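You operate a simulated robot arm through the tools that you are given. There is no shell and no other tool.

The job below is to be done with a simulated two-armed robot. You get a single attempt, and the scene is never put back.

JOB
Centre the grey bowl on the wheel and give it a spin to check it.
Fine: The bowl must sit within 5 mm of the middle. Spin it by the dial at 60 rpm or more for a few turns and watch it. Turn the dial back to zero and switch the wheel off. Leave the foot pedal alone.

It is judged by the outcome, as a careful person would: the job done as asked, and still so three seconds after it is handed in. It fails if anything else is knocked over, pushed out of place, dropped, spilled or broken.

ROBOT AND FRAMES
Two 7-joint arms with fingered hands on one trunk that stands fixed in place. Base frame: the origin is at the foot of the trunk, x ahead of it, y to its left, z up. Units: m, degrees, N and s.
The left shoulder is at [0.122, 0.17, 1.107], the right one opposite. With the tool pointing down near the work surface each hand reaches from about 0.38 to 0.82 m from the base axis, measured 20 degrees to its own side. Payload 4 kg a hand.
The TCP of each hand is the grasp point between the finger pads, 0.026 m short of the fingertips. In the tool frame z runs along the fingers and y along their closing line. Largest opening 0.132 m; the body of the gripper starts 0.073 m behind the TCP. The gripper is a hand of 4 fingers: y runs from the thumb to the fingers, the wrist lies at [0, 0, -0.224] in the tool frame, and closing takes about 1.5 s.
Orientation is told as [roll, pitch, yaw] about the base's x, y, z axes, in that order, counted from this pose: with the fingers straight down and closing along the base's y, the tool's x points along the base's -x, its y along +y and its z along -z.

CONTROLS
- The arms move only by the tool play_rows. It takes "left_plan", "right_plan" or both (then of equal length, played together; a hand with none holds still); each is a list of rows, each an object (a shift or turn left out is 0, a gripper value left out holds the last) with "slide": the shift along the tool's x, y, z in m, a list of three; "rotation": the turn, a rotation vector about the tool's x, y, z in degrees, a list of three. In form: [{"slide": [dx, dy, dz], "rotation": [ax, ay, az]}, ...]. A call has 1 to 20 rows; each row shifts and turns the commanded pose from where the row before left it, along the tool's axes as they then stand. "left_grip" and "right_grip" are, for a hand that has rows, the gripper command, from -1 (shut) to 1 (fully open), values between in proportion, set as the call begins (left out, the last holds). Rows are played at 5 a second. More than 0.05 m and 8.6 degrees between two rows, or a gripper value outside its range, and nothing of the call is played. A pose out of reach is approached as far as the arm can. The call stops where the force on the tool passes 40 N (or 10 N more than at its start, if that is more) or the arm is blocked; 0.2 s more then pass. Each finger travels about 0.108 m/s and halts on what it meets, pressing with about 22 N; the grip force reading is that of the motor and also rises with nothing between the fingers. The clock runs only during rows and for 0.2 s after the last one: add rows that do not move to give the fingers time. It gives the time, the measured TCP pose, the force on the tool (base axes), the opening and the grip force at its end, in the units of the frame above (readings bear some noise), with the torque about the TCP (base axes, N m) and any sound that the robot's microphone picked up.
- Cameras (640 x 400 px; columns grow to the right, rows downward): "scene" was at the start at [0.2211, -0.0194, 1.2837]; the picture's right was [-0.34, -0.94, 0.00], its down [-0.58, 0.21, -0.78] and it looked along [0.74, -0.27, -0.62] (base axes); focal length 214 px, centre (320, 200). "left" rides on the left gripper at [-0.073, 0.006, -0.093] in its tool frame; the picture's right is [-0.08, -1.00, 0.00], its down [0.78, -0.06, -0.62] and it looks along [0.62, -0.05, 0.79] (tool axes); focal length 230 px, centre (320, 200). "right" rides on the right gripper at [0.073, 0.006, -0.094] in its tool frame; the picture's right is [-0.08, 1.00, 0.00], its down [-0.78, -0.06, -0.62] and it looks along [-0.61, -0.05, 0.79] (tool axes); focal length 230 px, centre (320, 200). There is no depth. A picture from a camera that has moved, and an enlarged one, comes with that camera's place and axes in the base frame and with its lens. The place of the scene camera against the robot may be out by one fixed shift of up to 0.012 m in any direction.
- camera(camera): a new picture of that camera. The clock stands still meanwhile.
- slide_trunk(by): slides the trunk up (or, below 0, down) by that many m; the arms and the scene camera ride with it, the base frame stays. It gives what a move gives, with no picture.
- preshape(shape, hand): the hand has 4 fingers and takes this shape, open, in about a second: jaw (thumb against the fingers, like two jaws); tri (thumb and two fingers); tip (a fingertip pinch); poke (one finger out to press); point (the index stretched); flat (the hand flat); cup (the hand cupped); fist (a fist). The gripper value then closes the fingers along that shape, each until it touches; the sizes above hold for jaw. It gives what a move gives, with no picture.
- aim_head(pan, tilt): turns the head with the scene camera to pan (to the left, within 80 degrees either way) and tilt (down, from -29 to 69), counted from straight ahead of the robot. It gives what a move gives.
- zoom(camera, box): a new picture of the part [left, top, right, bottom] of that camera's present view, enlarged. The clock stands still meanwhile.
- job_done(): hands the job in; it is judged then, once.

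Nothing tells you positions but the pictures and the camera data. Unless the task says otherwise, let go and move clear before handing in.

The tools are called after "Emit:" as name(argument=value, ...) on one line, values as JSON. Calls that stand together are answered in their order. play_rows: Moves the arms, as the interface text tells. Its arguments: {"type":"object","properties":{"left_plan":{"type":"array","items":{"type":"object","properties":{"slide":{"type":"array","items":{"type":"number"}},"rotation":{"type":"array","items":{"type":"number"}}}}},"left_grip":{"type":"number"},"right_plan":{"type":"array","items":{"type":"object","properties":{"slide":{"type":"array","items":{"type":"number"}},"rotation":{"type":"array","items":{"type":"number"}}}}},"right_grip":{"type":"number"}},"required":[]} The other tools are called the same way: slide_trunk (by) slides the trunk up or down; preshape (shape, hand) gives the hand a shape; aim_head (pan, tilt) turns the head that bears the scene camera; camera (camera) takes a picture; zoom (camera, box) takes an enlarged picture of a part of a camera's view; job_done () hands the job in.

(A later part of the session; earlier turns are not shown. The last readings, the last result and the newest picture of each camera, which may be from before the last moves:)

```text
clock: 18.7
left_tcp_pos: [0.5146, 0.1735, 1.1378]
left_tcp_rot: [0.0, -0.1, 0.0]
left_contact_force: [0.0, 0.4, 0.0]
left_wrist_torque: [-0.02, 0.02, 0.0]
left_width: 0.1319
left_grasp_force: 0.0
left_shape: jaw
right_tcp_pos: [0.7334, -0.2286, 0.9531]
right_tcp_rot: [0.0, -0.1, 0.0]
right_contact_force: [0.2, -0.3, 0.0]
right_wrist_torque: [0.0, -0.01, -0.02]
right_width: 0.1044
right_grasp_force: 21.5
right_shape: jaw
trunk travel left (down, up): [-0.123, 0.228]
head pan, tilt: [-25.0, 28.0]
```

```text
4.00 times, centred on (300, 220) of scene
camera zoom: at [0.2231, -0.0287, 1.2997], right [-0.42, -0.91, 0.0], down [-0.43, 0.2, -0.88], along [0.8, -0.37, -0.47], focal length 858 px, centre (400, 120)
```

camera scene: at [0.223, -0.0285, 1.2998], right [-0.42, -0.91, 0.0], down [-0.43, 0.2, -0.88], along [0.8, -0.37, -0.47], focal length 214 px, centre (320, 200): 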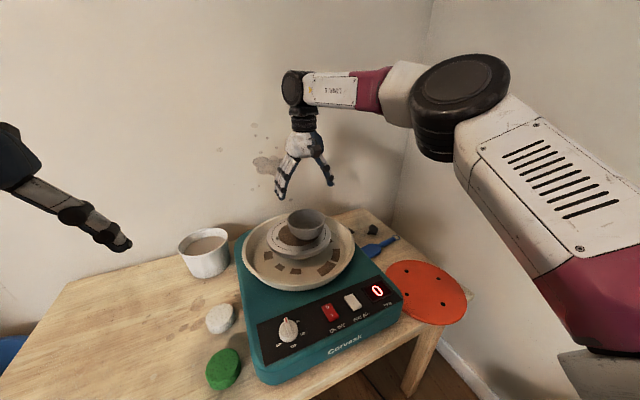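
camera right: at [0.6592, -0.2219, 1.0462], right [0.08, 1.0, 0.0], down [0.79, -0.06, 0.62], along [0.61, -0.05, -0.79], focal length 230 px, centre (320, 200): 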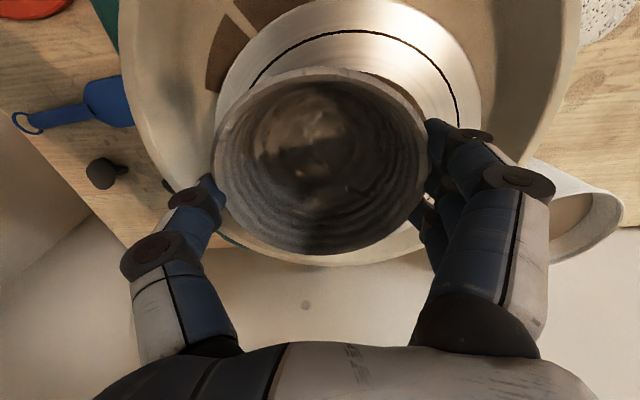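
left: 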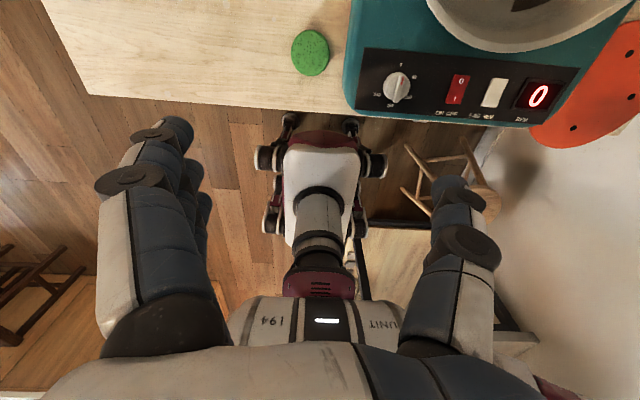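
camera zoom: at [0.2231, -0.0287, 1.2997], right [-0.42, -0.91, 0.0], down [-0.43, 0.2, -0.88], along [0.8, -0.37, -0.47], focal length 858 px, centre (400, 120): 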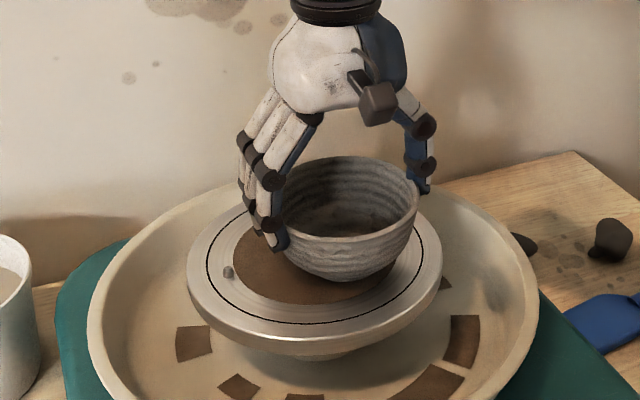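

The bowl is held, with grip force 21.5 N at width 104 mm, and it has not moved or tilted. I'll slide it slowly toward the wheel centre, about two thirds of the way, and check.

Emit:
play_rows(right_plan=[{"slide": [-0.003, 0.003, 0]}, {"slide": [-0.003, 0.003, 0]}, {"slide": [-0.003, 0.003, 0]}, {"slide": [-0.003, 0.003, 0]}, {"slide": [0, 0, 0]}])

Emit:
camera(camera="right")

Emit:
zoom(camera="scene", box=[250, 170, 350, 270])

```text
clock: 19.9
left_tcp_pos: [0.5155, 0.1716, 1.1377]
left_tcp_rot: [0.0, -0.1, 0.0]
left_contact_force: [0.0, 0.7, 0.9]
left_wrist_torque: [0.03, 0.02, 0.01]
left_width: 0.132
left_grasp_force: 0.1
left_shape: jaw
right_tcp_pos: [0.7445, -0.2149, 0.9529]
right_tcp_rot: [0.1, 0.0, 0.1]
right_contact_force: [-1.0, -0.4, -0.7]
right_wrist_torque: [-0.02, 0.05, 0.0]
right_width: 0.1041
right_grasp_force: 22.1
right_shape: jaw
trunk travel left (down, up): [-0.123, 0.228]
head pan, tilt: [-25.0, 28.0]
```

```text
taken
camera right: at [0.6704, -0.2092, 1.0461], right [0.08, 1.0, 0.0], down [0.78, -0.06, 0.62], along [0.61, -0.05, -0.79], focal length 230 px, centre (320, 200)
```

right: 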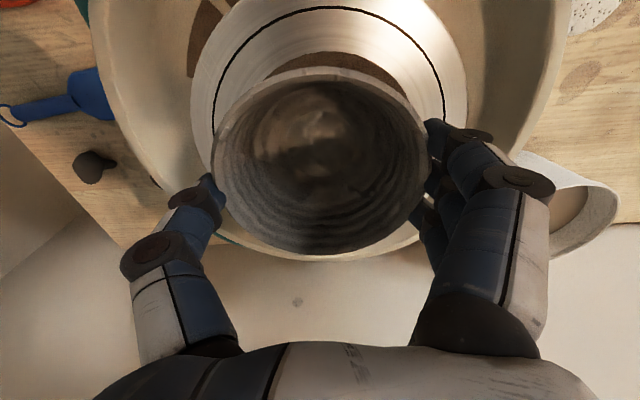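

```text
4.00 times, centred on (300, 220) of scene
camera zoom: at [0.2229, -0.0287, 1.2998], right [-0.42, -0.91, 0.0], down [-0.43, 0.2, -0.88], along [0.8, -0.37, -0.47], focal length 858 px, centre (400, 120)
```

zoom: 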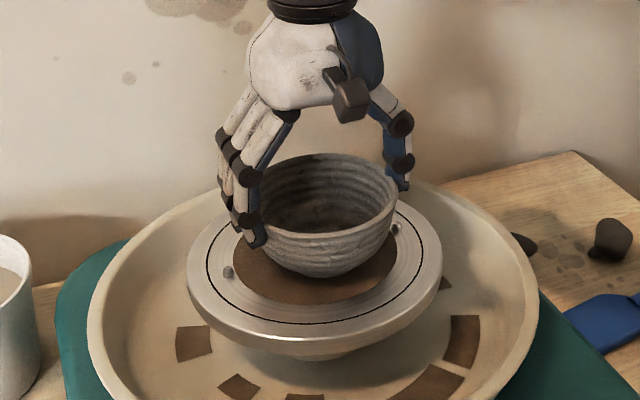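

The bowl slides cleanly with the hand and stays upright. I'll do the rest of the shift and measure while still holding it.

Emit:
play_rows(right_plan=[{"slide": [-0.0025, 0.002, 0]}, {"slide": [-0.0025, 0.002, 0]}, {"slide": [-0.0025, 0.002, 0]}, {"slide": [0, 0, 0]}])

Emit:
camera(camera="right")

Emit:
zoom(camera="right", box=[160, 0, 480, 200])

Emit:
zoom(camera="scene", box=[250, 170, 350, 270])

```text
clock: 20.9
left_tcp_pos: [0.5165, 0.1724, 1.1379]
left_tcp_rot: [0.0, 0.0, -0.1]
left_contact_force: [-0.4, 0.5, -0.4]
left_wrist_torque: [0.01, -0.03, 0.01]
left_width: 0.132
left_grasp_force: 0.1
left_shape: jaw
right_tcp_pos: [0.7511, -0.2095, 0.9532]
right_tcp_rot: [0.0, -0.1, 0.1]
right_contact_force: [-0.4, -1.0, 0.8]
right_wrist_torque: [-0.04, 0.04, 0.02]
right_width: 0.1042
right_grasp_force: 22.3
right_shape: jaw
trunk travel left (down, up): [-0.123, 0.228]
head pan, tilt: [-25.0, 28.0]
```

```text
taken
camera right: at [0.6781, -0.2036, 1.046], right [0.08, 1.0, 0.0], down [0.79, -0.06, 0.62], along [0.61, -0.05, -0.79], focal length 230 px, centre (320, 200)
```

right: 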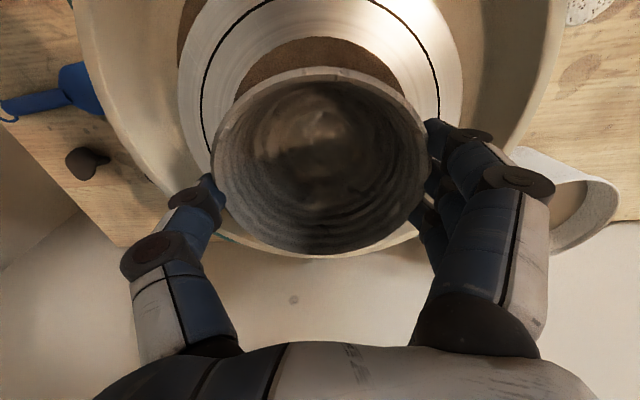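

```text
2.00 times, centred on (320, 100) of right
camera zoom: at [0.6781, -0.2036, 1.046], right [0.08, 1.0, 0.0], down [0.79, -0.06, 0.62], along [0.61, -0.05, -0.79], focal length 460 px, centre (320, 400)
```

zoom: 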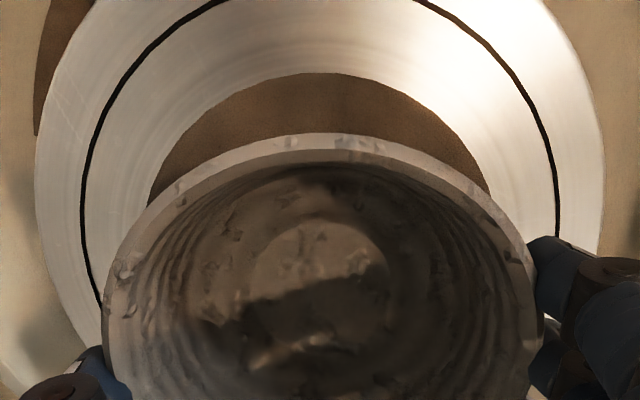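

```text
4.00 times, centred on (300, 220) of scene
camera zoom: at [0.2229, -0.0287, 1.2998], right [-0.42, -0.91, 0.0], down [-0.43, 0.2, -0.88], along [0.8, -0.37, -0.47], focal length 858 px, centre (400, 120)
```

zoom: 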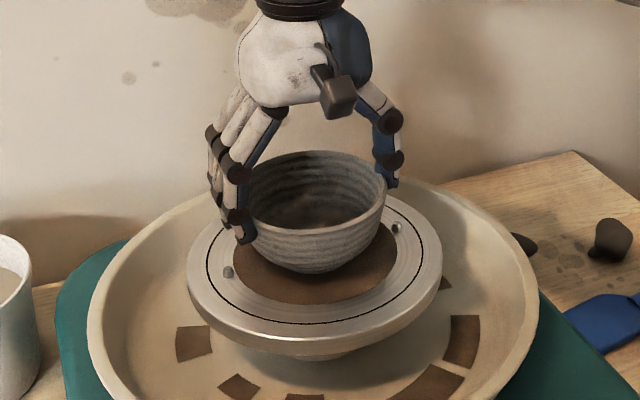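

The hand has shifted by exactly the planned amount. I'll release gently, rise straight up, and measure the result.

Emit:
play_rows(right_plan=[{"slide": [0, 0, 0]}, {"slide": [0, 0, 0]}], right_grip=0.62)

Emit:
play_rows(right_plan=[{"slide": [0, 0, 0]}, {"slide": [0, 0, 0]}, {"slide": [0, 0, 0]}], right_grip=1)

Emit:
play_rows(right_plan=[{"slide": [0, 0, -0.01]}, {"slide": [0, 0, -0.02]}, {"slide": [0, 0, -0.03]}, {"slide": [0, 0, -0.03]}, {"slide": [0.02, 0, -0.03]}, {"slide": [0.02, 0, 0]}, {"slide": [0, 0, 0]}])

Emit:
camera(camera="right")

Emit:
zoom(camera="right", box=[210, 50, 466, 210])

Emit:
zoom(camera="right", box=[210, 0, 466, 160])

Emit:
zoom(camera="scene", box=[240, 190, 360, 270])

```text
clock: 21.5
left_tcp_pos: [0.5155, 0.1723, 1.1397]
left_tcp_rot: [0.0, -0.2, 0.0]
left_contact_force: [0.5, 1.0, -0.1]
left_wrist_torque: [0.01, 0.0, 0.0]
left_width: 0.1321
left_grasp_force: 0.0
left_shape: jaw
right_tcp_pos: [0.752, -0.2095, 0.9523]
right_tcp_rot: [0.2, 0.1, 0.0]
right_contact_force: [0.0, -0.1, -1.2]
right_wrist_torque: [-0.05, 0.0, -0.02]
right_width: 0.1072
right_grasp_force: 0.0
right_shape: jaw
trunk travel left (down, up): [-0.123, 0.228]
head pan, tilt: [-25.0, 28.0]
```

```text
clock: 22.3
left_tcp_pos: [0.5166, 0.1723, 1.1371]
left_tcp_rot: [0.0, -0.1, 0.0]
left_contact_force: [0.1, 0.3, 0.4]
left_wrist_torque: [-0.02, -0.03, 0.01]
left_width: 0.1318
left_grasp_force: 0.0
left_shape: jaw
right_tcp_pos: [0.75, -0.2098, 0.9525]
right_tcp_rot: [0.0, 0.0, 0.0]
right_contact_force: [0.2, 0.3, -0.2]
right_wrist_torque: [-0.03, 0.02, -0.01]
right_width: 0.132
right_grasp_force: 0.1
right_shape: jaw
trunk travel left (down, up): [-0.123, 0.228]
head pan, tilt: [-25.0, 28.0]
```

```text
clock: 23.9
left_tcp_pos: [0.5166, 0.1721, 1.1372]
left_tcp_rot: [0.0, 0.0, -0.1]
left_contact_force: [0.0, 0.1, 0.3]
left_wrist_torque: [0.03, 0.01, -0.01]
left_width: 0.1317
left_grasp_force: 0.1
left_shape: jaw
right_tcp_pos: [0.7093, -0.2098, 1.0736]
right_tcp_rot: [0.0, 0.0, 0.1]
right_contact_force: [0.8, 0.7, 0.0]
right_wrist_torque: [-0.01, 0.01, -0.04]
right_width: 0.1318
right_grasp_force: 0.0
right_shape: jaw
trunk travel left (down, up): [-0.123, 0.228]
head pan, tilt: [-25.0, 28.0]
```

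```text
taken
camera right: at [0.6364, -0.2027, 1.167], right [0.08, 1.0, 0.0], down [0.79, -0.06, 0.62], along [0.61, -0.05, -0.79], focal length 230 px, centre (320, 200)
```

right: 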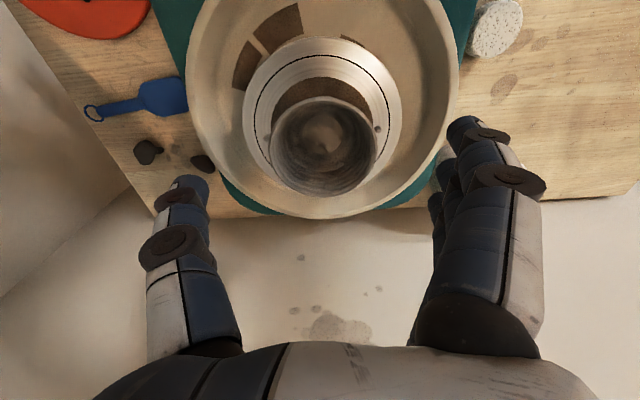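

```text
2.50 times, centred on (338, 130) of right
camera zoom: at [0.6364, -0.2027, 1.167], right [0.08, 1.0, 0.0], down [0.79, -0.06, 0.62], along [0.61, -0.05, -0.79], focal length 575 px, centre (275, 375)
```

zoom: 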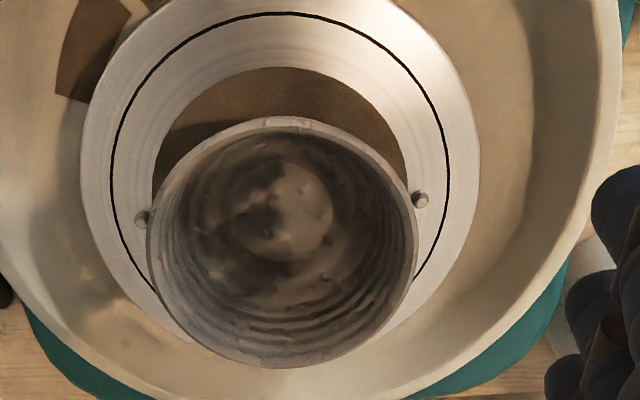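

```text
2.50 times, centred on (338, 80) of right
camera zoom: at [0.6364, -0.2027, 1.167], right [0.08, 1.0, 0.0], down [0.79, -0.06, 0.62], along [0.61, -0.05, -0.79], focal length 575 px, centre (275, 500)
```

zoom: 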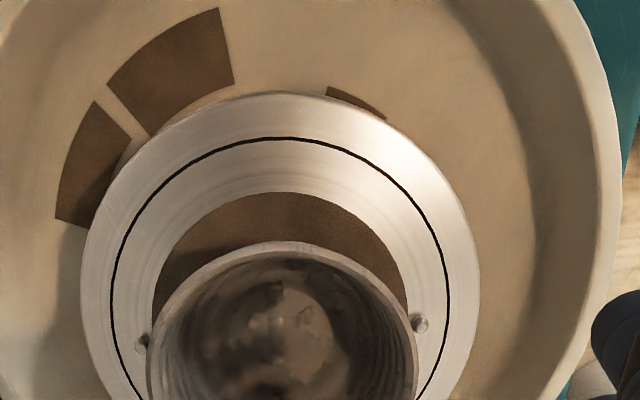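

```text
5.00 times, centred on (300, 230) of scene
camera zoom: at [0.223, -0.0286, 1.2997], right [-0.42, -0.91, 0.0], down [-0.43, 0.2, -0.88], along [0.8, -0.37, -0.47], focal length 1072 px, centre (420, 50)
```

zoom: 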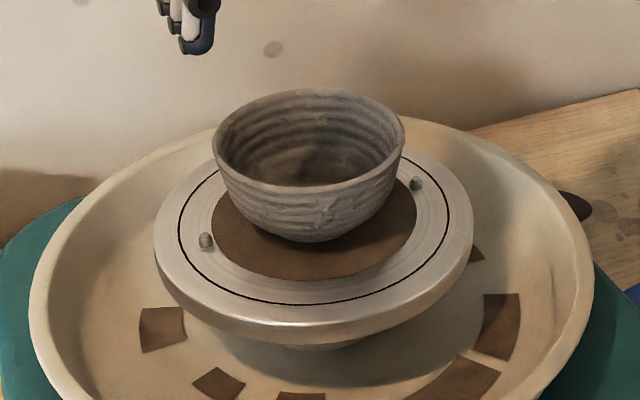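

The bowl's rim centre now measures about (0.749, -0.209) against a disc centre of about (0.750, -0.209), and the scene camera agrees to about 1–2 mm. Next I'll retract the right hand to a watching position and bring the left hand above the dial.

Emit:
play_rows(right_plan=[{"slide": [0.03, -0.02, -0.015]}, {"slide": [0.0325, -0.0213, -0.015]}, {"slide": [0.0325, -0.0213, -0.015]}, {"slide": [0.0325, -0.0213, -0.015]}, {"slide": [0.0325, -0.0213, -0.015]}, {"slide": [0.0325, -0.0213, -0.015]}, {"slide": [0.0325, -0.0213, -0.015]}, {"slide": [0.0325, -0.0213, -0.005]}, {"slide": [0, 0, 0]}])

Emit:
play_rows(left_plan=[{"slide": [0.001, -0.04, 0.015]}, {"slide": [0.001, -0.04, 0.015]}, {"slide": [0.001, -0.04, 0.015]}, {"slide": [0.001, -0.04, 0.015]}, {"slide": [0.001, -0.04, 0.015]}, {"slide": [0.001, -0.034, 0.02]}, {"slide": [0, -0.034, 0.02]}, {"slide": [0, 0, 0]}])

Emit:
camera(camera="left")

Emit:
camera(camera="right")

Emit:
camera(camera="scene")

```text
clock: 25.9
left_tcp_pos: [0.5167, 0.173, 1.1368]
left_tcp_rot: [0.0, 0.1, 0.0]
left_contact_force: [0.2, 0.3, 0.3]
left_wrist_torque: [-0.01, -0.03, 0.0]
left_width: 0.1319
left_grasp_force: 0.0
left_shape: jaw
right_tcp_pos: [0.4531, -0.3794, 1.184]
right_tcp_rot: [-0.2, 0.0, 0.0]
right_contact_force: [-0.8, -0.1, -0.8]
right_wrist_torque: [0.01, 0.02, 0.0]
right_width: 0.1319
right_grasp_force: 0.1
right_shape: jaw
trunk travel left (down, up): [-0.123, 0.228]
head pan, tilt: [-25.0, 28.0]
```

```text
clock: 27.9
left_tcp_pos: [0.5235, -0.0824, 1.0549]
left_tcp_rot: [-4.6, -0.5, 2.4]
left_contact_force: [-0.6, 0.4, 1.3]
left_wrist_torque: [0.01, -0.04, -0.01]
left_width: 0.132
left_grasp_force: 0.0
left_shape: jaw
right_tcp_pos: [0.4524, -0.3788, 1.1843]
right_tcp_rot: [-0.1, 0.1, 0.0]
right_contact_force: [0.4, 1.0, -0.2]
right_wrist_torque: [-0.03, 0.02, -0.03]
right_width: 0.1322
right_grasp_force: 0.0
right_shape: jaw
trunk travel left (down, up): [-0.123, 0.228]
head pan, tilt: [-25.0, 28.0]
stopped in row 8 (left hand): the arm was blocked; the commanded pose is now the measured one
```

```text
taken
camera left: at [0.5956, -0.0672, 1.1476], right [0.12, -0.99, 0.08], down [-0.79, -0.04, 0.61], along [-0.6, -0.14, -0.79], focal length 230 px, centre (320, 200)
```

left: 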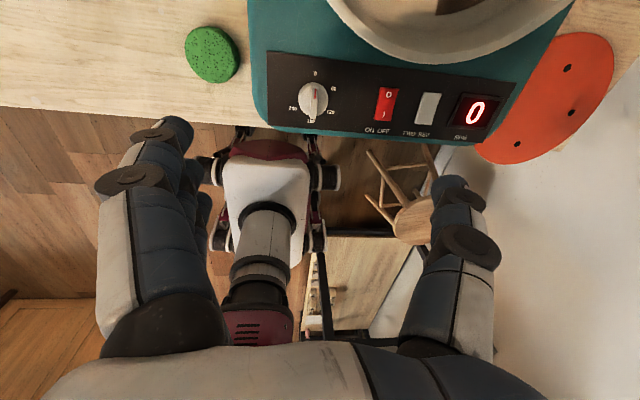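

```text
taken
camera right: at [0.3798, -0.3721, 1.278], right [0.08, 1.0, 0.0], down [0.78, -0.06, 0.62], along [0.61, -0.05, -0.79], focal length 230 px, centre (320, 200)
```

right: 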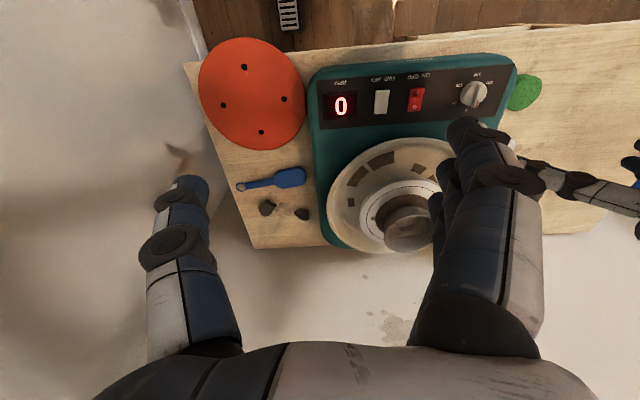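

```text
taken
camera scene: at [0.2229, -0.0278, 1.2998], right [-0.42, -0.91, 0.0], down [-0.43, 0.2, -0.88], along [0.8, -0.37, -0.47], focal length 214 px, centre (320, 200)
```

scene: 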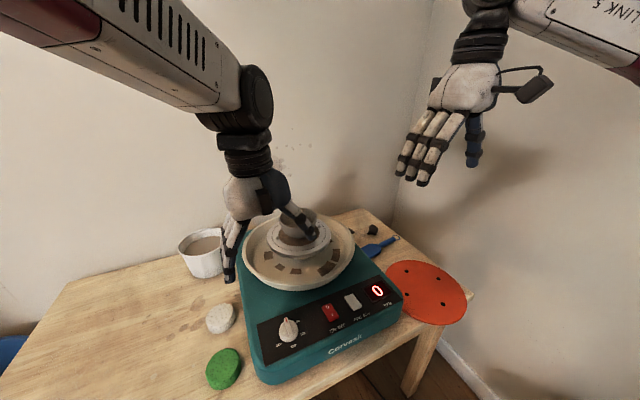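

The left arm hits a joint limit crossing over, and the hand tipped by about 4.6°, so the dial is better suited to the right hand. I'll put the left hand back out of the way and bring the right hand above the dial.

Emit:
play_rows(left_plan=[{"slide": [0, 0.03, -0.02], "rotation": [2.3, 0.2, 1.2]}, {"slide": [0, 0.04, -0.02], "rotation": [2.3, 0.2, 1.2]}, {"slide": [0, 0.04, -0.02]}, {"slide": [0, 0.045, -0.01]}, {"slide": [0, 0.045, -0.01]}, {"slide": [0, 0.045, 0]}, {"slide": [0, 0, 0]}])

Emit:
play_rows(right_plan=[{"slide": [-0.007, 0.0355, 0.02]}, {"slide": [-0.007, 0.0355, 0.02]}, {"slide": [-0.007, 0.0355, 0.02]}, {"slide": [-0.007, 0.0355, 0.02]}, {"slide": [-0.007, 0.0355, 0.02]}, {"slide": [-0.007, 0.0355, 0.02]}, {"slide": [-0.007, 0.0355, 0.02]}, {"slide": [-0.008, 0.0355, 0.02]}, {"slide": [0, 0, 0.03]}, {"slide": [0, 0, 0.03]}, {"slide": [0, 0, 0]}])

Emit:
camera(camera="right")

Emit:
camera(camera="scene")

```text
clock: 29.5
left_tcp_pos: [0.5208, 0.1662, 1.0991]
left_tcp_rot: [-8.8, -0.3, -0.4]
left_contact_force: [-0.3, 0.7, -0.6]
left_wrist_torque: [-0.01, 0.01, 0.0]
left_width: 0.1318
left_grasp_force: 0.0
left_shape: jaw
right_tcp_pos: [0.4534, -0.3796, 1.1841]
right_tcp_rot: [0.0, 0.0, 0.0]
right_contact_force: [0.2, 0.4, -0.4]
right_wrist_torque: [-0.06, 0.02, 0.0]
right_width: 0.132
right_grasp_force: 0.0
right_shape: jaw
trunk travel left (down, up): [-0.123, 0.228]
head pan, tilt: [-25.0, 28.0]
```

```text
clock: 31.9
left_tcp_pos: [0.5196, 0.1638, 1.1]
left_tcp_rot: [-8.9, -0.4, -0.4]
left_contact_force: [-0.5, -0.9, -0.3]
left_wrist_torque: [0.0, 0.03, -0.01]
left_width: 0.1316
left_grasp_force: 0.0
left_shape: jaw
right_tcp_pos: [0.5112, -0.0954, 0.9632]
right_tcp_rot: [-0.1, 0.0, 0.0]
right_contact_force: [-0.1, -0.6, -0.6]
right_wrist_torque: [-0.01, -0.02, 0.02]
right_width: 0.1317
right_grasp_force: 0.1
right_shape: jaw
trunk travel left (down, up): [-0.123, 0.228]
head pan, tilt: [-25.0, 28.0]
```

```text
taken
camera right: at [0.4368, -0.089, 1.0565], right [0.08, 1.0, 0.0], down [0.78, -0.06, 0.62], along [0.62, -0.05, -0.79], focal length 230 px, centre (320, 200)
```

right: 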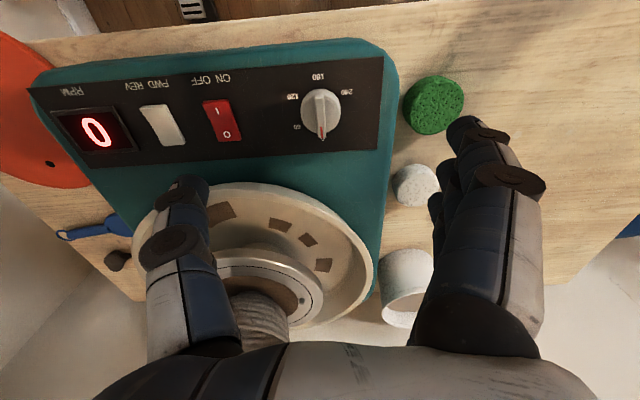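

```text
taken
camera scene: at [0.2224, -0.0287, 1.3], right [-0.42, -0.91, 0.0], down [-0.43, 0.2, -0.88], along [0.8, -0.37, -0.47], focal length 214 px, centre (320, 200)
```

scene: 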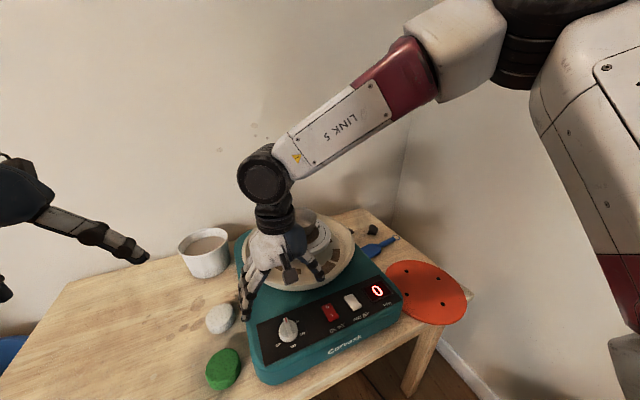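

The right hand reaches well here and the dial is nearly centred below it. I'll zoom for exact knob geometry.

Emit:
zoom(camera="right", box=[240, 50, 400, 150])

Emit:
zoom(camera="scene", box=[225, 260, 345, 350])

Emit:
zoom(camera="right", box=[30, 60, 250, 190])

```text
4.00 times, centred on (320, 100) of right
camera zoom: at [0.4368, -0.089, 1.0565], right [0.08, 1.0, 0.0], down [0.78, -0.06, 0.62], along [0.62, -0.05, -0.79], focal length 920 px, centre (320, 600)
```

zoom: 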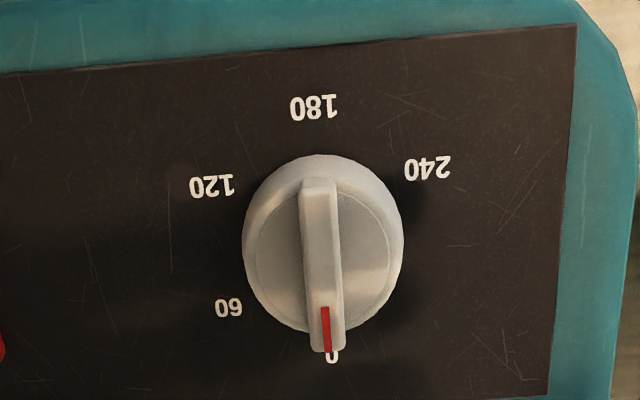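

```text
4.44 times, centred on (285, 305) of scene
camera zoom: at [0.2224, -0.0287, 1.3], right [-0.42, -0.91, 0.0], down [-0.43, 0.2, -0.88], along [0.8, -0.37, -0.47], focal length 953 px, centre (476, -267)
```

zoom: 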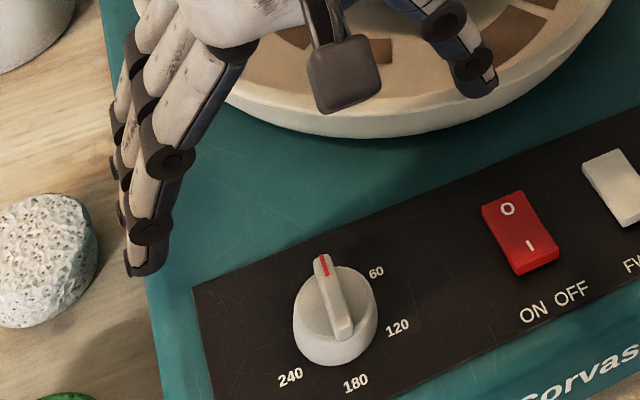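

```text
2.91 times, centred on (140, 125) of right
camera zoom: at [0.4368, -0.089, 1.0565], right [0.08, 1.0, 0.0], down [0.78, -0.06, 0.62], along [0.62, -0.05, -0.79], focal length 669 px, centre (844, 418)
```

zoom: 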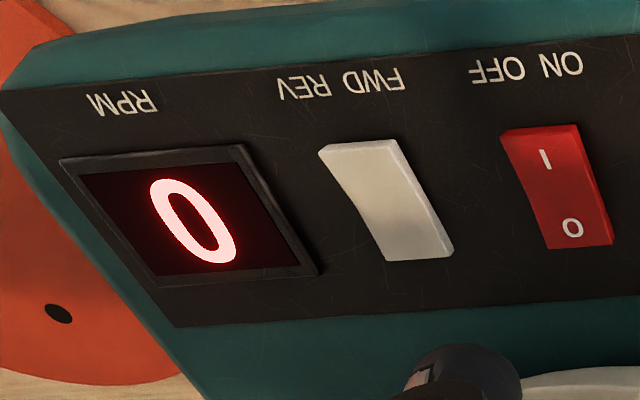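

The panel surface is at z ≈ 0.812, the knob centre at about (0.5105, -0.094), the knob about 41 mm wide and 22 mm tall. The scale is roughly 1° per rpm, clockwise from 0. I'll rehearse the wrist range in the air, going to yaw -65° and back to the +20° start.

Emit:
play_rows(right_plan=[{"rotation": [0, 0, 8.1]}, {"rotation": [0, 0, 8.1]}, {"rotation": [0, 0, 8.1]}, {"rotation": [0, 0, 8.1]}, {"rotation": [0, 0, 8.1]}, {"rotation": [0, 0, 8.1]}, {"rotation": [0, 0, 8.1]}, {"rotation": [0, 0, 8.3]}, {"rotation": [0, 0, 0]}])

Emit:
camera(camera="scene")

```text
clock: 33.9
left_tcp_pos: [0.5212, 0.1637, 1.0985]
left_tcp_rot: [-8.7, -0.4, -0.4]
left_contact_force: [0.8, 0.0, 0.3]
left_wrist_torque: [-0.05, -0.02, -0.02]
left_width: 0.1322
left_grasp_force: 0.1
left_shape: jaw
right_tcp_pos: [0.549, -0.2034, 0.9589]
right_tcp_rot: [0.0, 0.4, -63.8]
right_contact_force: [-0.3, -0.1, 0.6]
right_wrist_torque: [0.0, 0.04, 0.01]
right_width: 0.1319
right_grasp_force: 0.0
right_shape: jaw
right hand out of reach, approached as far as the arm can: row 7, 8
trunk travel left (down, up): [-0.123, 0.228]
head pan, tilt: [-25.0, 28.0]
```

```text
taken
camera scene: at [0.2229, -0.0285, 1.2998], right [-0.42, -0.91, 0.0], down [-0.43, 0.2, -0.88], along [0.8, -0.37, -0.47], focal length 214 px, centre (320, 200)
```

scene: 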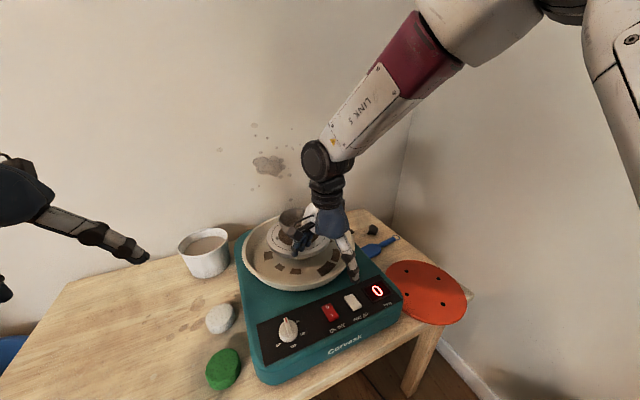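

Yaw -65° is out of reach and the hand drifted sideways in the air, well clear of the wheel, so the rehearsal paid off. I'll rotate back and find the usable range on the positive side.

Emit:
play_rows(right_plan=[{"rotation": [0, 0, -8.1]}, {"rotation": [0, 0, -8.1]}, {"rotation": [0, 0, -8.1]}, {"rotation": [0, 0, -8.1]}, {"rotation": [0, 0, 0]}])

```text
clock: 35.1
left_tcp_pos: [0.52, 0.1661, 1.0986]
left_tcp_rot: [-8.7, -0.5, -0.4]
left_contact_force: [0.6, -0.6, -0.6]
left_wrist_torque: [0.02, 0.0, -0.02]
left_width: 0.1316
left_grasp_force: 0.1
left_shape: jaw
right_tcp_pos: [0.5491, -0.2017, 0.9606]
right_tcp_rot: [0.1, 0.0, -32.5]
right_contact_force: [0.0, 0.4, -0.1]
right_wrist_torque: [0.04, 0.0, 0.01]
right_width: 0.132
right_grasp_force: 0.1
right_shape: jaw
trunk travel left (down, up): [-0.123, 0.228]
head pan, tilt: [-25.0, 28.0]
```

The commanded pose stays where the arm stopped. I'll undo the rest of the yaw, return above the dial, then test positive yaw up to +45°.

Emit:
play_rows(right_plan=[{"rotation": [0, 0, -8.1]}, {"rotation": [0, 0, -8.1]}, {"rotation": [0, 0, -8.1]}, {"rotation": [0, 0, -8.2]}, {"slide": [0.013, 0.036, 0]}, {"slide": [0.013, 0.036, 0]}, {"slide": [0.0125, 0.036, 0]}, {"slide": [0, 0, 0]}])

Emit:
play_rows(right_plan=[{"rotation": [0, 0, -7.5]}, {"rotation": [0, 0, -7.5]}, {"rotation": [0, 0, -7.5]}, {"rotation": [0, 0, -7.5]}, {"rotation": [0, 0, -7.5]}, {"rotation": [0, 0, -7.5]}, {"rotation": [0, 0, 0]}])

Emit:
camera(camera="scene")

Emit:
camera(camera="right")

```text
clock: 36.9
left_tcp_pos: [0.5219, 0.164, 1.0979]
left_tcp_rot: [-8.7, -0.5, -0.4]
left_contact_force: [-0.1, -0.3, 0.1]
left_wrist_torque: [0.0, -0.01, 0.02]
left_width: 0.1317
left_grasp_force: 0.0
left_shape: jaw
right_tcp_pos: [0.5089, -0.0935, 0.9584]
right_tcp_rot: [0.0, 0.0, -0.1]
right_contact_force: [-0.4, -0.4, 0.1]
right_wrist_torque: [0.01, 0.01, 0.0]
right_width: 0.1319
right_grasp_force: 0.1
right_shape: jaw
trunk travel left (down, up): [-0.123, 0.228]
head pan, tilt: [-25.0, 28.0]
```

```text
clock: 38.5
left_tcp_pos: [0.5198, 0.1637, 1.0991]
left_tcp_rot: [-8.8, -0.4, -0.4]
left_contact_force: [0.3, -0.6, -0.1]
left_wrist_torque: [0.01, 0.0, 0.0]
left_width: 0.1319
left_grasp_force: 0.0
left_shape: jaw
right_tcp_pos: [0.5103, -0.0941, 0.959]
right_tcp_rot: [0.0, 0.0, 45.0]
right_contact_force: [0.1, -0.4, 0.0]
right_wrist_torque: [0.03, 0.01, 0.0]
right_width: 0.1319
right_grasp_force: 0.0
right_shape: jaw
trunk travel left (down, up): [-0.123, 0.228]
head pan, tilt: [-25.0, 28.0]
```

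```text
taken
camera scene: at [0.2228, -0.0286, 1.2998], right [-0.42, -0.91, 0.0], down [-0.43, 0.2, -0.88], along [0.8, -0.37, -0.47], focal length 214 px, centre (320, 200)
```

scene: 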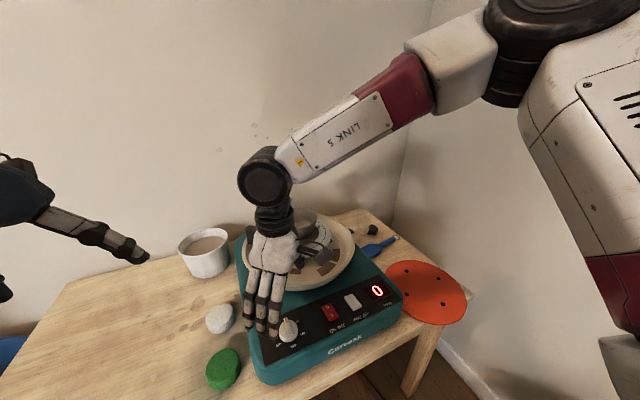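

```text
taken
camera right: at [0.4544, -0.1408, 1.0528], right [-0.65, 0.76, 0.0], down [0.6, 0.51, 0.62], along [0.47, 0.4, -0.79], focal length 230 px, centre (320, 200)
```

right: 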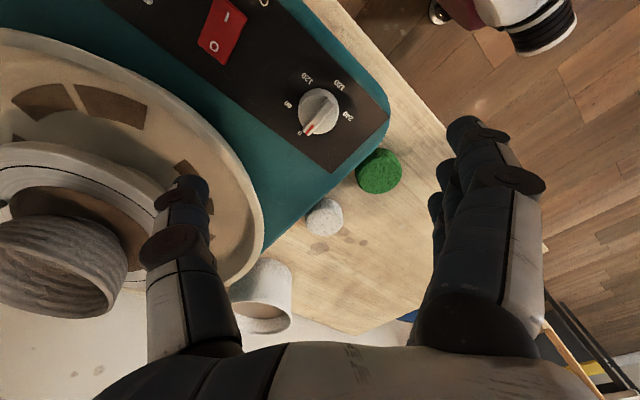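

Yaw +45° works, so I'll use a swing from +35° to -43° (78°). I'll narrow the fingers to about 72 mm to clear the pan, come down to 45 mm above the grasp height, and rehearse the full swing there.

Emit:
play_rows(right_plan=[{"rotation": [0, 0, 5]}, {"rotation": [0, 0, 5]}, {"slide": [0, 0, 0.025]}, {"slide": [0, 0, 0.025]}, {"slide": [0, 0, 0.025]}, {"slide": [0, 0, 0]}], right_grip=0.1)

Emit:
play_rows(right_plan=[{"rotation": [0, 0, 6]}, {"rotation": [0, 0, 6]}, {"rotation": [0, 0, 6]}, {"rotation": [0, 0, 6]}, {"rotation": [0, 0, 6]}, {"rotation": [0, 0, 6]}, {"rotation": [0, 0, 6]}, {"rotation": [0, 0, 6]}, {"rotation": [0, 0, 6]}, {"rotation": [0, 0, 6]}, {"rotation": [0, 0, 6]}, {"rotation": [0, 0, 6]}, {"rotation": [0, 0, 6]}, {"rotation": [0, 0, 0]}])

Emit:
camera(camera="right")

Emit:
camera(camera="scene")

```text
clock: 39.9
left_tcp_pos: [0.5201, 0.1661, 1.0997]
left_tcp_rot: [-8.8, -0.4, -0.4]
left_contact_force: [-0.4, -0.5, 0.2]
left_wrist_torque: [0.02, -0.04, 0.01]
left_width: 0.1319
left_grasp_force: 0.0
left_shape: jaw
right_tcp_pos: [0.5103, -0.093, 0.8855]
right_tcp_rot: [0.1, 0.0, 35.0]
right_contact_force: [-0.4, 0.2, -0.1]
right_wrist_torque: [0.03, -0.02, 0.03]
right_width: 0.0735
right_grasp_force: 0.1
right_shape: jaw
trunk travel left (down, up): [-0.123, 0.228]
head pan, tilt: [-25.0, 28.0]
```

```text
clock: 42.9
left_tcp_pos: [0.5216, 0.1658, 1.0991]
left_tcp_rot: [-8.7, -0.4, -0.4]
left_contact_force: [0.9, 0.0, 0.0]
left_wrist_torque: [0.02, -0.02, 0.01]
left_width: 0.1319
left_grasp_force: 0.1
left_shape: jaw
right_tcp_pos: [0.5107, -0.0931, 0.8837]
right_tcp_rot: [0.0, 0.1, -43.3]
right_contact_force: [0.2, 0.3, -0.4]
right_wrist_torque: [-0.02, 0.0, 0.0]
right_width: 0.0734
right_grasp_force: 0.1
right_shape: jaw
trunk travel left (down, up): [-0.123, 0.228]
head pan, tilt: [-25.0, 28.0]
```

```text
taken
camera right: at [0.4605, -0.039, 0.9781], right [0.74, 0.67, 0.0], down [0.53, -0.58, 0.62], along [0.42, -0.46, -0.79], focal length 230 px, centre (320, 200)
```

right: 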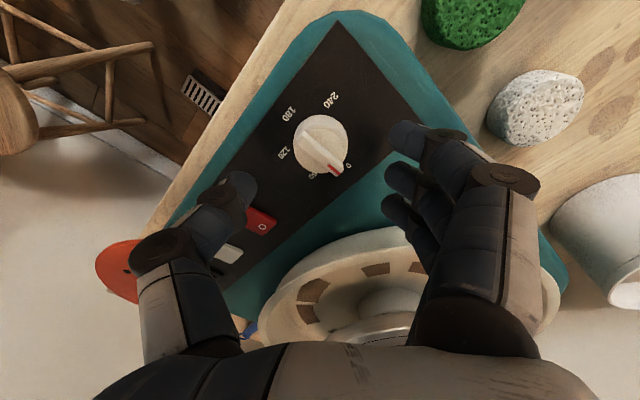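

```text
taken
camera scene: at [0.223, -0.0287, 1.2997], right [-0.42, -0.91, 0.0], down [-0.43, 0.2, -0.88], along [0.8, -0.37, -0.47], focal length 214 px, centre (320, 200)
```

scene: 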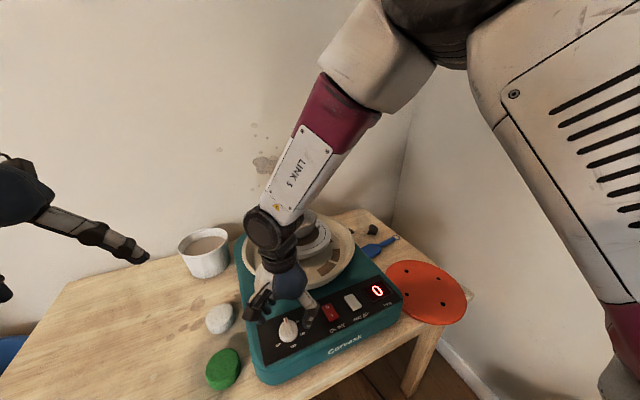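

The full swing works with the TCP staying over the knob. I'll return to +35° and descend to the knob in stages.

Emit:
play_rows(right_plan=[{"rotation": [0, 0, -7.8]}, {"rotation": [0, 0, -7.8]}, {"rotation": [0, 0, -7.8]}, {"rotation": [0, 0, -7.8]}, {"rotation": [0, 0, -7.8]}, {"rotation": [0, 0, -7.8]}, {"rotation": [0, 0, -7.8]}, {"rotation": [0, 0, -7.8]}, {"rotation": [0, 0, -7.8]}, {"rotation": [0, 0, -7.8]}, {"rotation": [0, 0, 0]}])

Emit:
play_rows(right_plan=[{"slide": [0, 0, 0.01]}, {"slide": [0, 0, 0.01]}, {"slide": [0, 0, 0.008]}, {"slide": [0, 0, 0]}])

Emit:
camera(camera="right")

Emit:
aim_head(pan=-22, tilt=50)

Emit:
camera(camera="scene")

```text
clock: 45.3
left_tcp_pos: [0.5201, 0.164, 1.0987]
left_tcp_rot: [-8.8, -0.5, -0.4]
left_contact_force: [0.4, -0.6, 0.3]
left_wrist_torque: [0.06, 0.02, 0.04]
left_width: 0.1318
left_grasp_force: 0.1
left_shape: jaw
right_tcp_pos: [0.5105, -0.0945, 0.8843]
right_tcp_rot: [0.0, -0.1, 35.0]
right_contact_force: [-0.3, 0.1, -1.0]
right_wrist_torque: [0.0, -0.03, -0.03]
right_width: 0.0732
right_grasp_force: 0.1
right_shape: jaw
trunk travel left (down, up): [-0.123, 0.228]
head pan, tilt: [-25.0, 28.0]
```

```text
clock: 46.3
left_tcp_pos: [0.5206, 0.1663, 1.0989]
left_tcp_rot: [-8.7, -0.4, -0.3]
left_contact_force: [0.2, 0.1, -0.4]
left_wrist_torque: [0.02, -0.04, 0.02]
left_width: 0.1319
left_grasp_force: 0.0
left_shape: jaw
right_tcp_pos: [0.5108, -0.0936, 0.8565]
right_tcp_rot: [0.0, 0.0, 34.9]
right_contact_force: [-1.8, 0.3, 0.4]
right_wrist_torque: [-0.04, -0.03, -0.02]
right_width: 0.0737
right_grasp_force: 0.0
right_shape: jaw
trunk travel left (down, up): [-0.123, 0.228]
head pan, tilt: [-25.0, 28.0]
```

```text
taken
camera right: at [0.4472, -0.1302, 0.9503], right [-0.51, 0.86, 0.0], down [0.68, 0.4, 0.62], along [0.53, 0.31, -0.79], focal length 230 px, centre (320, 200)
```

right: 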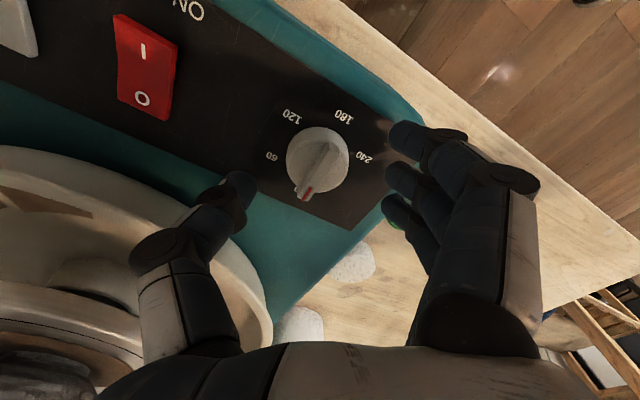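

```text
clock: 47.2
left_tcp_pos: [0.5216, 0.1651, 1.0992]
left_tcp_rot: [-8.8, -0.4, -0.5]
left_contact_force: [0.1, 0.2, 0.1]
left_wrist_torque: [-0.02, 0.0, 0.01]
left_width: 0.1319
left_grasp_force: 0.1
left_shape: jaw
right_tcp_pos: [0.5109, -0.0935, 0.8549]
right_tcp_rot: [0.0, 0.0, 34.8]
right_contact_force: [0.0, 0.5, 0.2]
right_wrist_torque: [0.01, -0.02, -0.03]
right_width: 0.0734
right_grasp_force: 0.0
right_shape: jaw
trunk travel left (down, up): [-0.123, 0.228]
head pan, tilt: [-22.0, 50.0]
```

```text
taken
camera scene: at [0.2116, -0.019, 1.2671], right [-0.37, -0.93, 0.0], down [-0.71, 0.29, -0.64], along [0.6, -0.24, -0.77], focal length 214 px, centre (320, 200)
```

scene: 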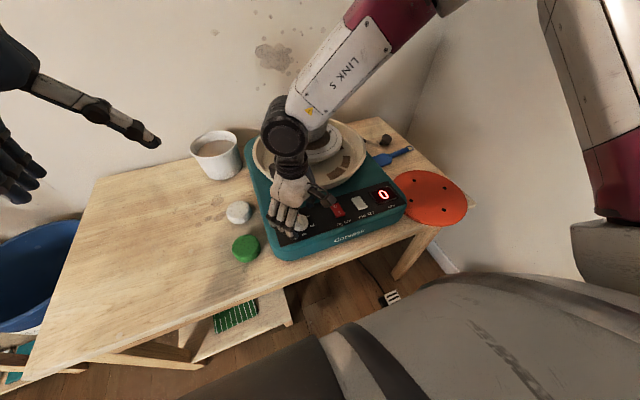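

The knob lies between the thumb and the fingers. I'll zoom from the scene camera to judge heights and the thumb's clearance to the pan.

Emit:
zoom(camera="scene", box=[250, 160, 350, 250])

Emit:
zoom(camera="right", box=[160, 80, 460, 260])

Emit:
camera(camera="left")

```text
4.44 times, centred on (300, 205) of scene
camera zoom: at [0.2116, -0.019, 1.2671], right [-0.37, -0.93, 0.0], down [-0.71, 0.29, -0.64], along [0.6, -0.24, -0.77], focal length 953 px, centre (409, 178)
```

zoom: 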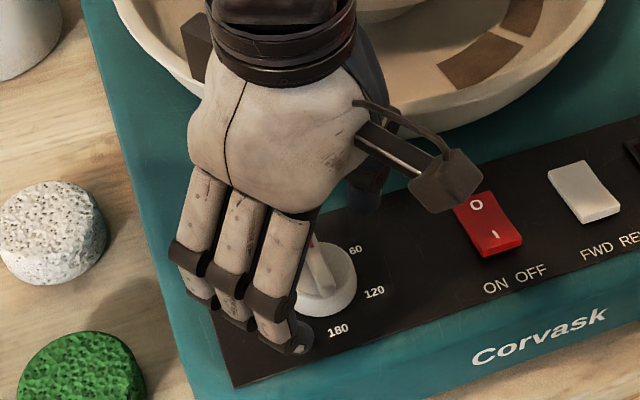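

```text
2.13 times, centred on (310, 170) of right
camera zoom: at [0.4472, -0.1302, 0.9504], right [-0.51, 0.86, 0.0], down [0.68, 0.4, 0.62], along [0.53, 0.31, -0.79], focal length 491 px, centre (341, 264)
```

zoom: 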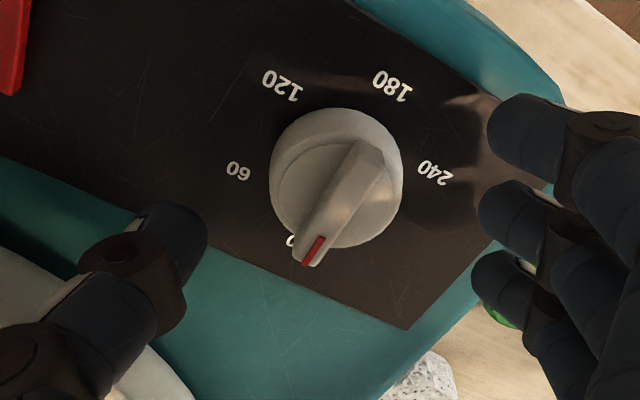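

```text
taken
camera left: at [0.5933, 0.1842, 1.1902], right [0.07, -0.99, 0.15], down [-0.79, 0.04, 0.61], along [-0.61, -0.16, -0.77], focal length 230 px, centre (320, 200)
```

left: 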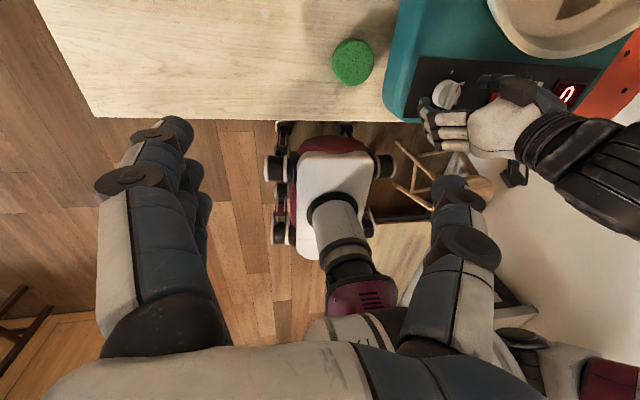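

The knob is centred between thumb and fingers. I'll lower to about 5 mm fingertip clearance over the panel, then close on the knob.

Emit:
play_rows(right_plan=[{"slide": [0, 0, 0.005]}, {"slide": [0, 0, 0.004]}, {"slide": [0, 0, 0.003]}, {"slide": [0, 0, 0]}])

Emit:
play_rows(right_plan=[{"slide": [0, 0, 0]}, {"slide": [0, 0, 0]}, {"slide": [0, 0, 0]}], right_grip=-0.25)

Emit:
zoom(camera="right", box=[160, 80, 460, 260])

Emit:
zoom(camera="scene", box=[250, 160, 350, 250])

```text
clock: 48.2
left_tcp_pos: [0.5198, 0.1659, 1.0988]
left_tcp_rot: [-8.7, -0.5, -0.4]
left_contact_force: [0.6, -0.5, 0.5]
left_wrist_torque: [-0.02, 0.01, 0.01]
left_width: 0.1317
left_grasp_force: 0.0
left_shape: jaw
right_tcp_pos: [0.5105, -0.0932, 0.844]
right_tcp_rot: [0.1, 0.0, 35.0]
right_contact_force: [-0.8, -0.3, 0.1]
right_wrist_torque: [0.01, 0.03, -0.01]
right_width: 0.0733
right_grasp_force: 0.0
right_shape: jaw
trunk travel left (down, up): [-0.123, 0.228]
head pan, tilt: [-22.0, 50.0]
```

```text
clock: 49.0
left_tcp_pos: [0.5211, 0.1647, 1.0991]
left_tcp_rot: [-8.8, -0.3, -0.4]
left_contact_force: [-0.5, 0.9, -0.4]
left_wrist_torque: [0.03, 0.0, 0.01]
left_width: 0.1317
left_grasp_force: 0.1
left_shape: jaw
right_tcp_pos: [0.5107, -0.0941, 0.8449]
right_tcp_rot: [-0.1, -0.1, 34.9]
right_contact_force: [0.3, -0.6, 0.2]
right_wrist_torque: [0.0, -0.02, 0.0]
right_width: 0.0502
right_grasp_force: 0.0
right_shape: jaw
trunk travel left (down, up): [-0.123, 0.228]
head pan, tilt: [-22.0, 50.0]
```

```text
2.13 times, centred on (310, 170) of right
camera zoom: at [0.4469, -0.1303, 0.9384], right [-0.51, 0.86, 0.0], down [0.68, 0.4, 0.62], along [0.53, 0.31, -0.79], focal length 491 px, centre (341, 264)
```

zoom: 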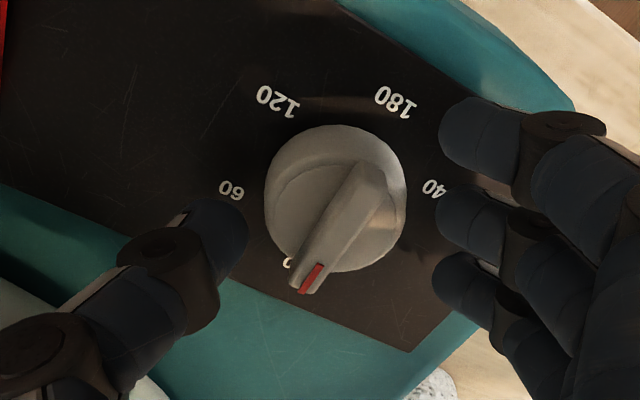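

```text
4.44 times, centred on (300, 205) of scene
camera zoom: at [0.2116, -0.0189, 1.2671], right [-0.37, -0.93, 0.0], down [-0.71, 0.29, -0.64], along [0.6, -0.24, -0.77], focal length 953 px, centre (409, 178)
```

zoom: 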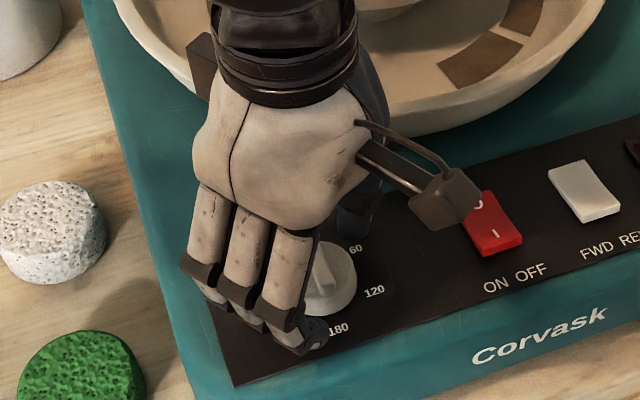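

With the fingers flexed, the tips sit higher, about 14 mm over the panel. I'll lower another 8 mm and then close gently on the knob.

Emit:
play_rows(right_plan=[{"slide": [0, 0, 0.004]}, {"slide": [0, 0, 0.004]}, {"slide": [0, 0, 0]}])

Emit:
play_rows(right_plan=[{"slide": [0, 0, 0]}, {"slide": [0, 0, 0]}, {"slide": [0, 0, 0]}], right_grip=-0.45)

Emit:
zoom(camera="right", box=[160, 80, 460, 260])

Emit:
zoom(camera="scene", box=[250, 160, 350, 250])

```text
clock: 49.8
left_tcp_pos: [0.5215, 0.1649, 1.0996]
left_tcp_rot: [-8.8, -0.4, -0.4]
left_contact_force: [0.2, -0.6, -0.7]
left_wrist_torque: [0.0, 0.03, -0.03]
left_width: 0.132
left_grasp_force: 0.0
left_shape: jaw
right_tcp_pos: [0.5113, -0.0938, 0.8371]
right_tcp_rot: [0.0, 0.0, 34.9]
right_contact_force: [-0.1, -1.0, -0.3]
right_wrist_torque: [0.02, -0.02, -0.02]
right_width: 0.0503
right_grasp_force: 0.1
right_shape: jaw
trunk travel left (down, up): [-0.123, 0.228]
head pan, tilt: [-22.0, 50.0]
```

```text
clock: 50.6
left_tcp_pos: [0.5202, 0.1653, 1.0994]
left_tcp_rot: [-8.8, -0.4, -0.4]
left_contact_force: [0.0, -0.5, 0.3]
left_wrist_torque: [0.0, 0.01, 0.0]
left_width: 0.1317
left_grasp_force: 0.0
left_shape: jaw
right_tcp_pos: [0.5096, -0.0943, 0.8368]
right_tcp_rot: [0.0, 0.0, 34.9]
right_contact_force: [0.4, -1.1, 0.0]
right_wrist_torque: [-0.03, 0.0, 0.02]
right_width: 0.0377
right_grasp_force: 0.1
right_shape: jaw
trunk travel left (down, up): [-0.123, 0.228]
head pan, tilt: [-22.0, 50.0]
```

```text
2.13 times, centred on (310, 170) of right
camera zoom: at [0.447, -0.1303, 0.9299], right [-0.51, 0.86, 0.0], down [0.68, 0.4, 0.62], along [0.53, 0.31, -0.79], focal length 491 px, centre (341, 264)
```

zoom: 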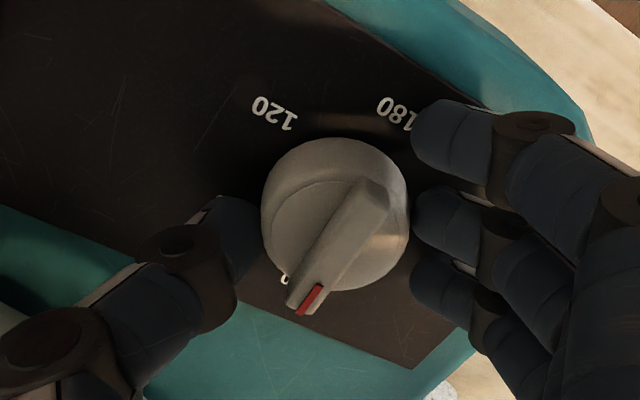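

```text
4.44 times, centred on (300, 205) of scene
camera zoom: at [0.2117, -0.019, 1.2671], right [-0.37, -0.93, 0.0], down [-0.71, 0.29, -0.64], along [0.6, -0.24, -0.77], focal length 953 px, centre (409, 178)
```

zoom: 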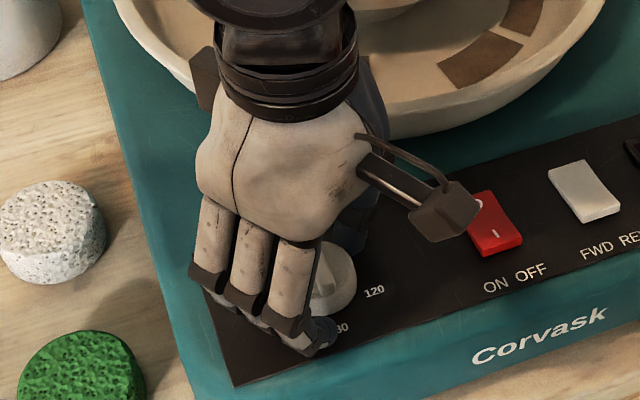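

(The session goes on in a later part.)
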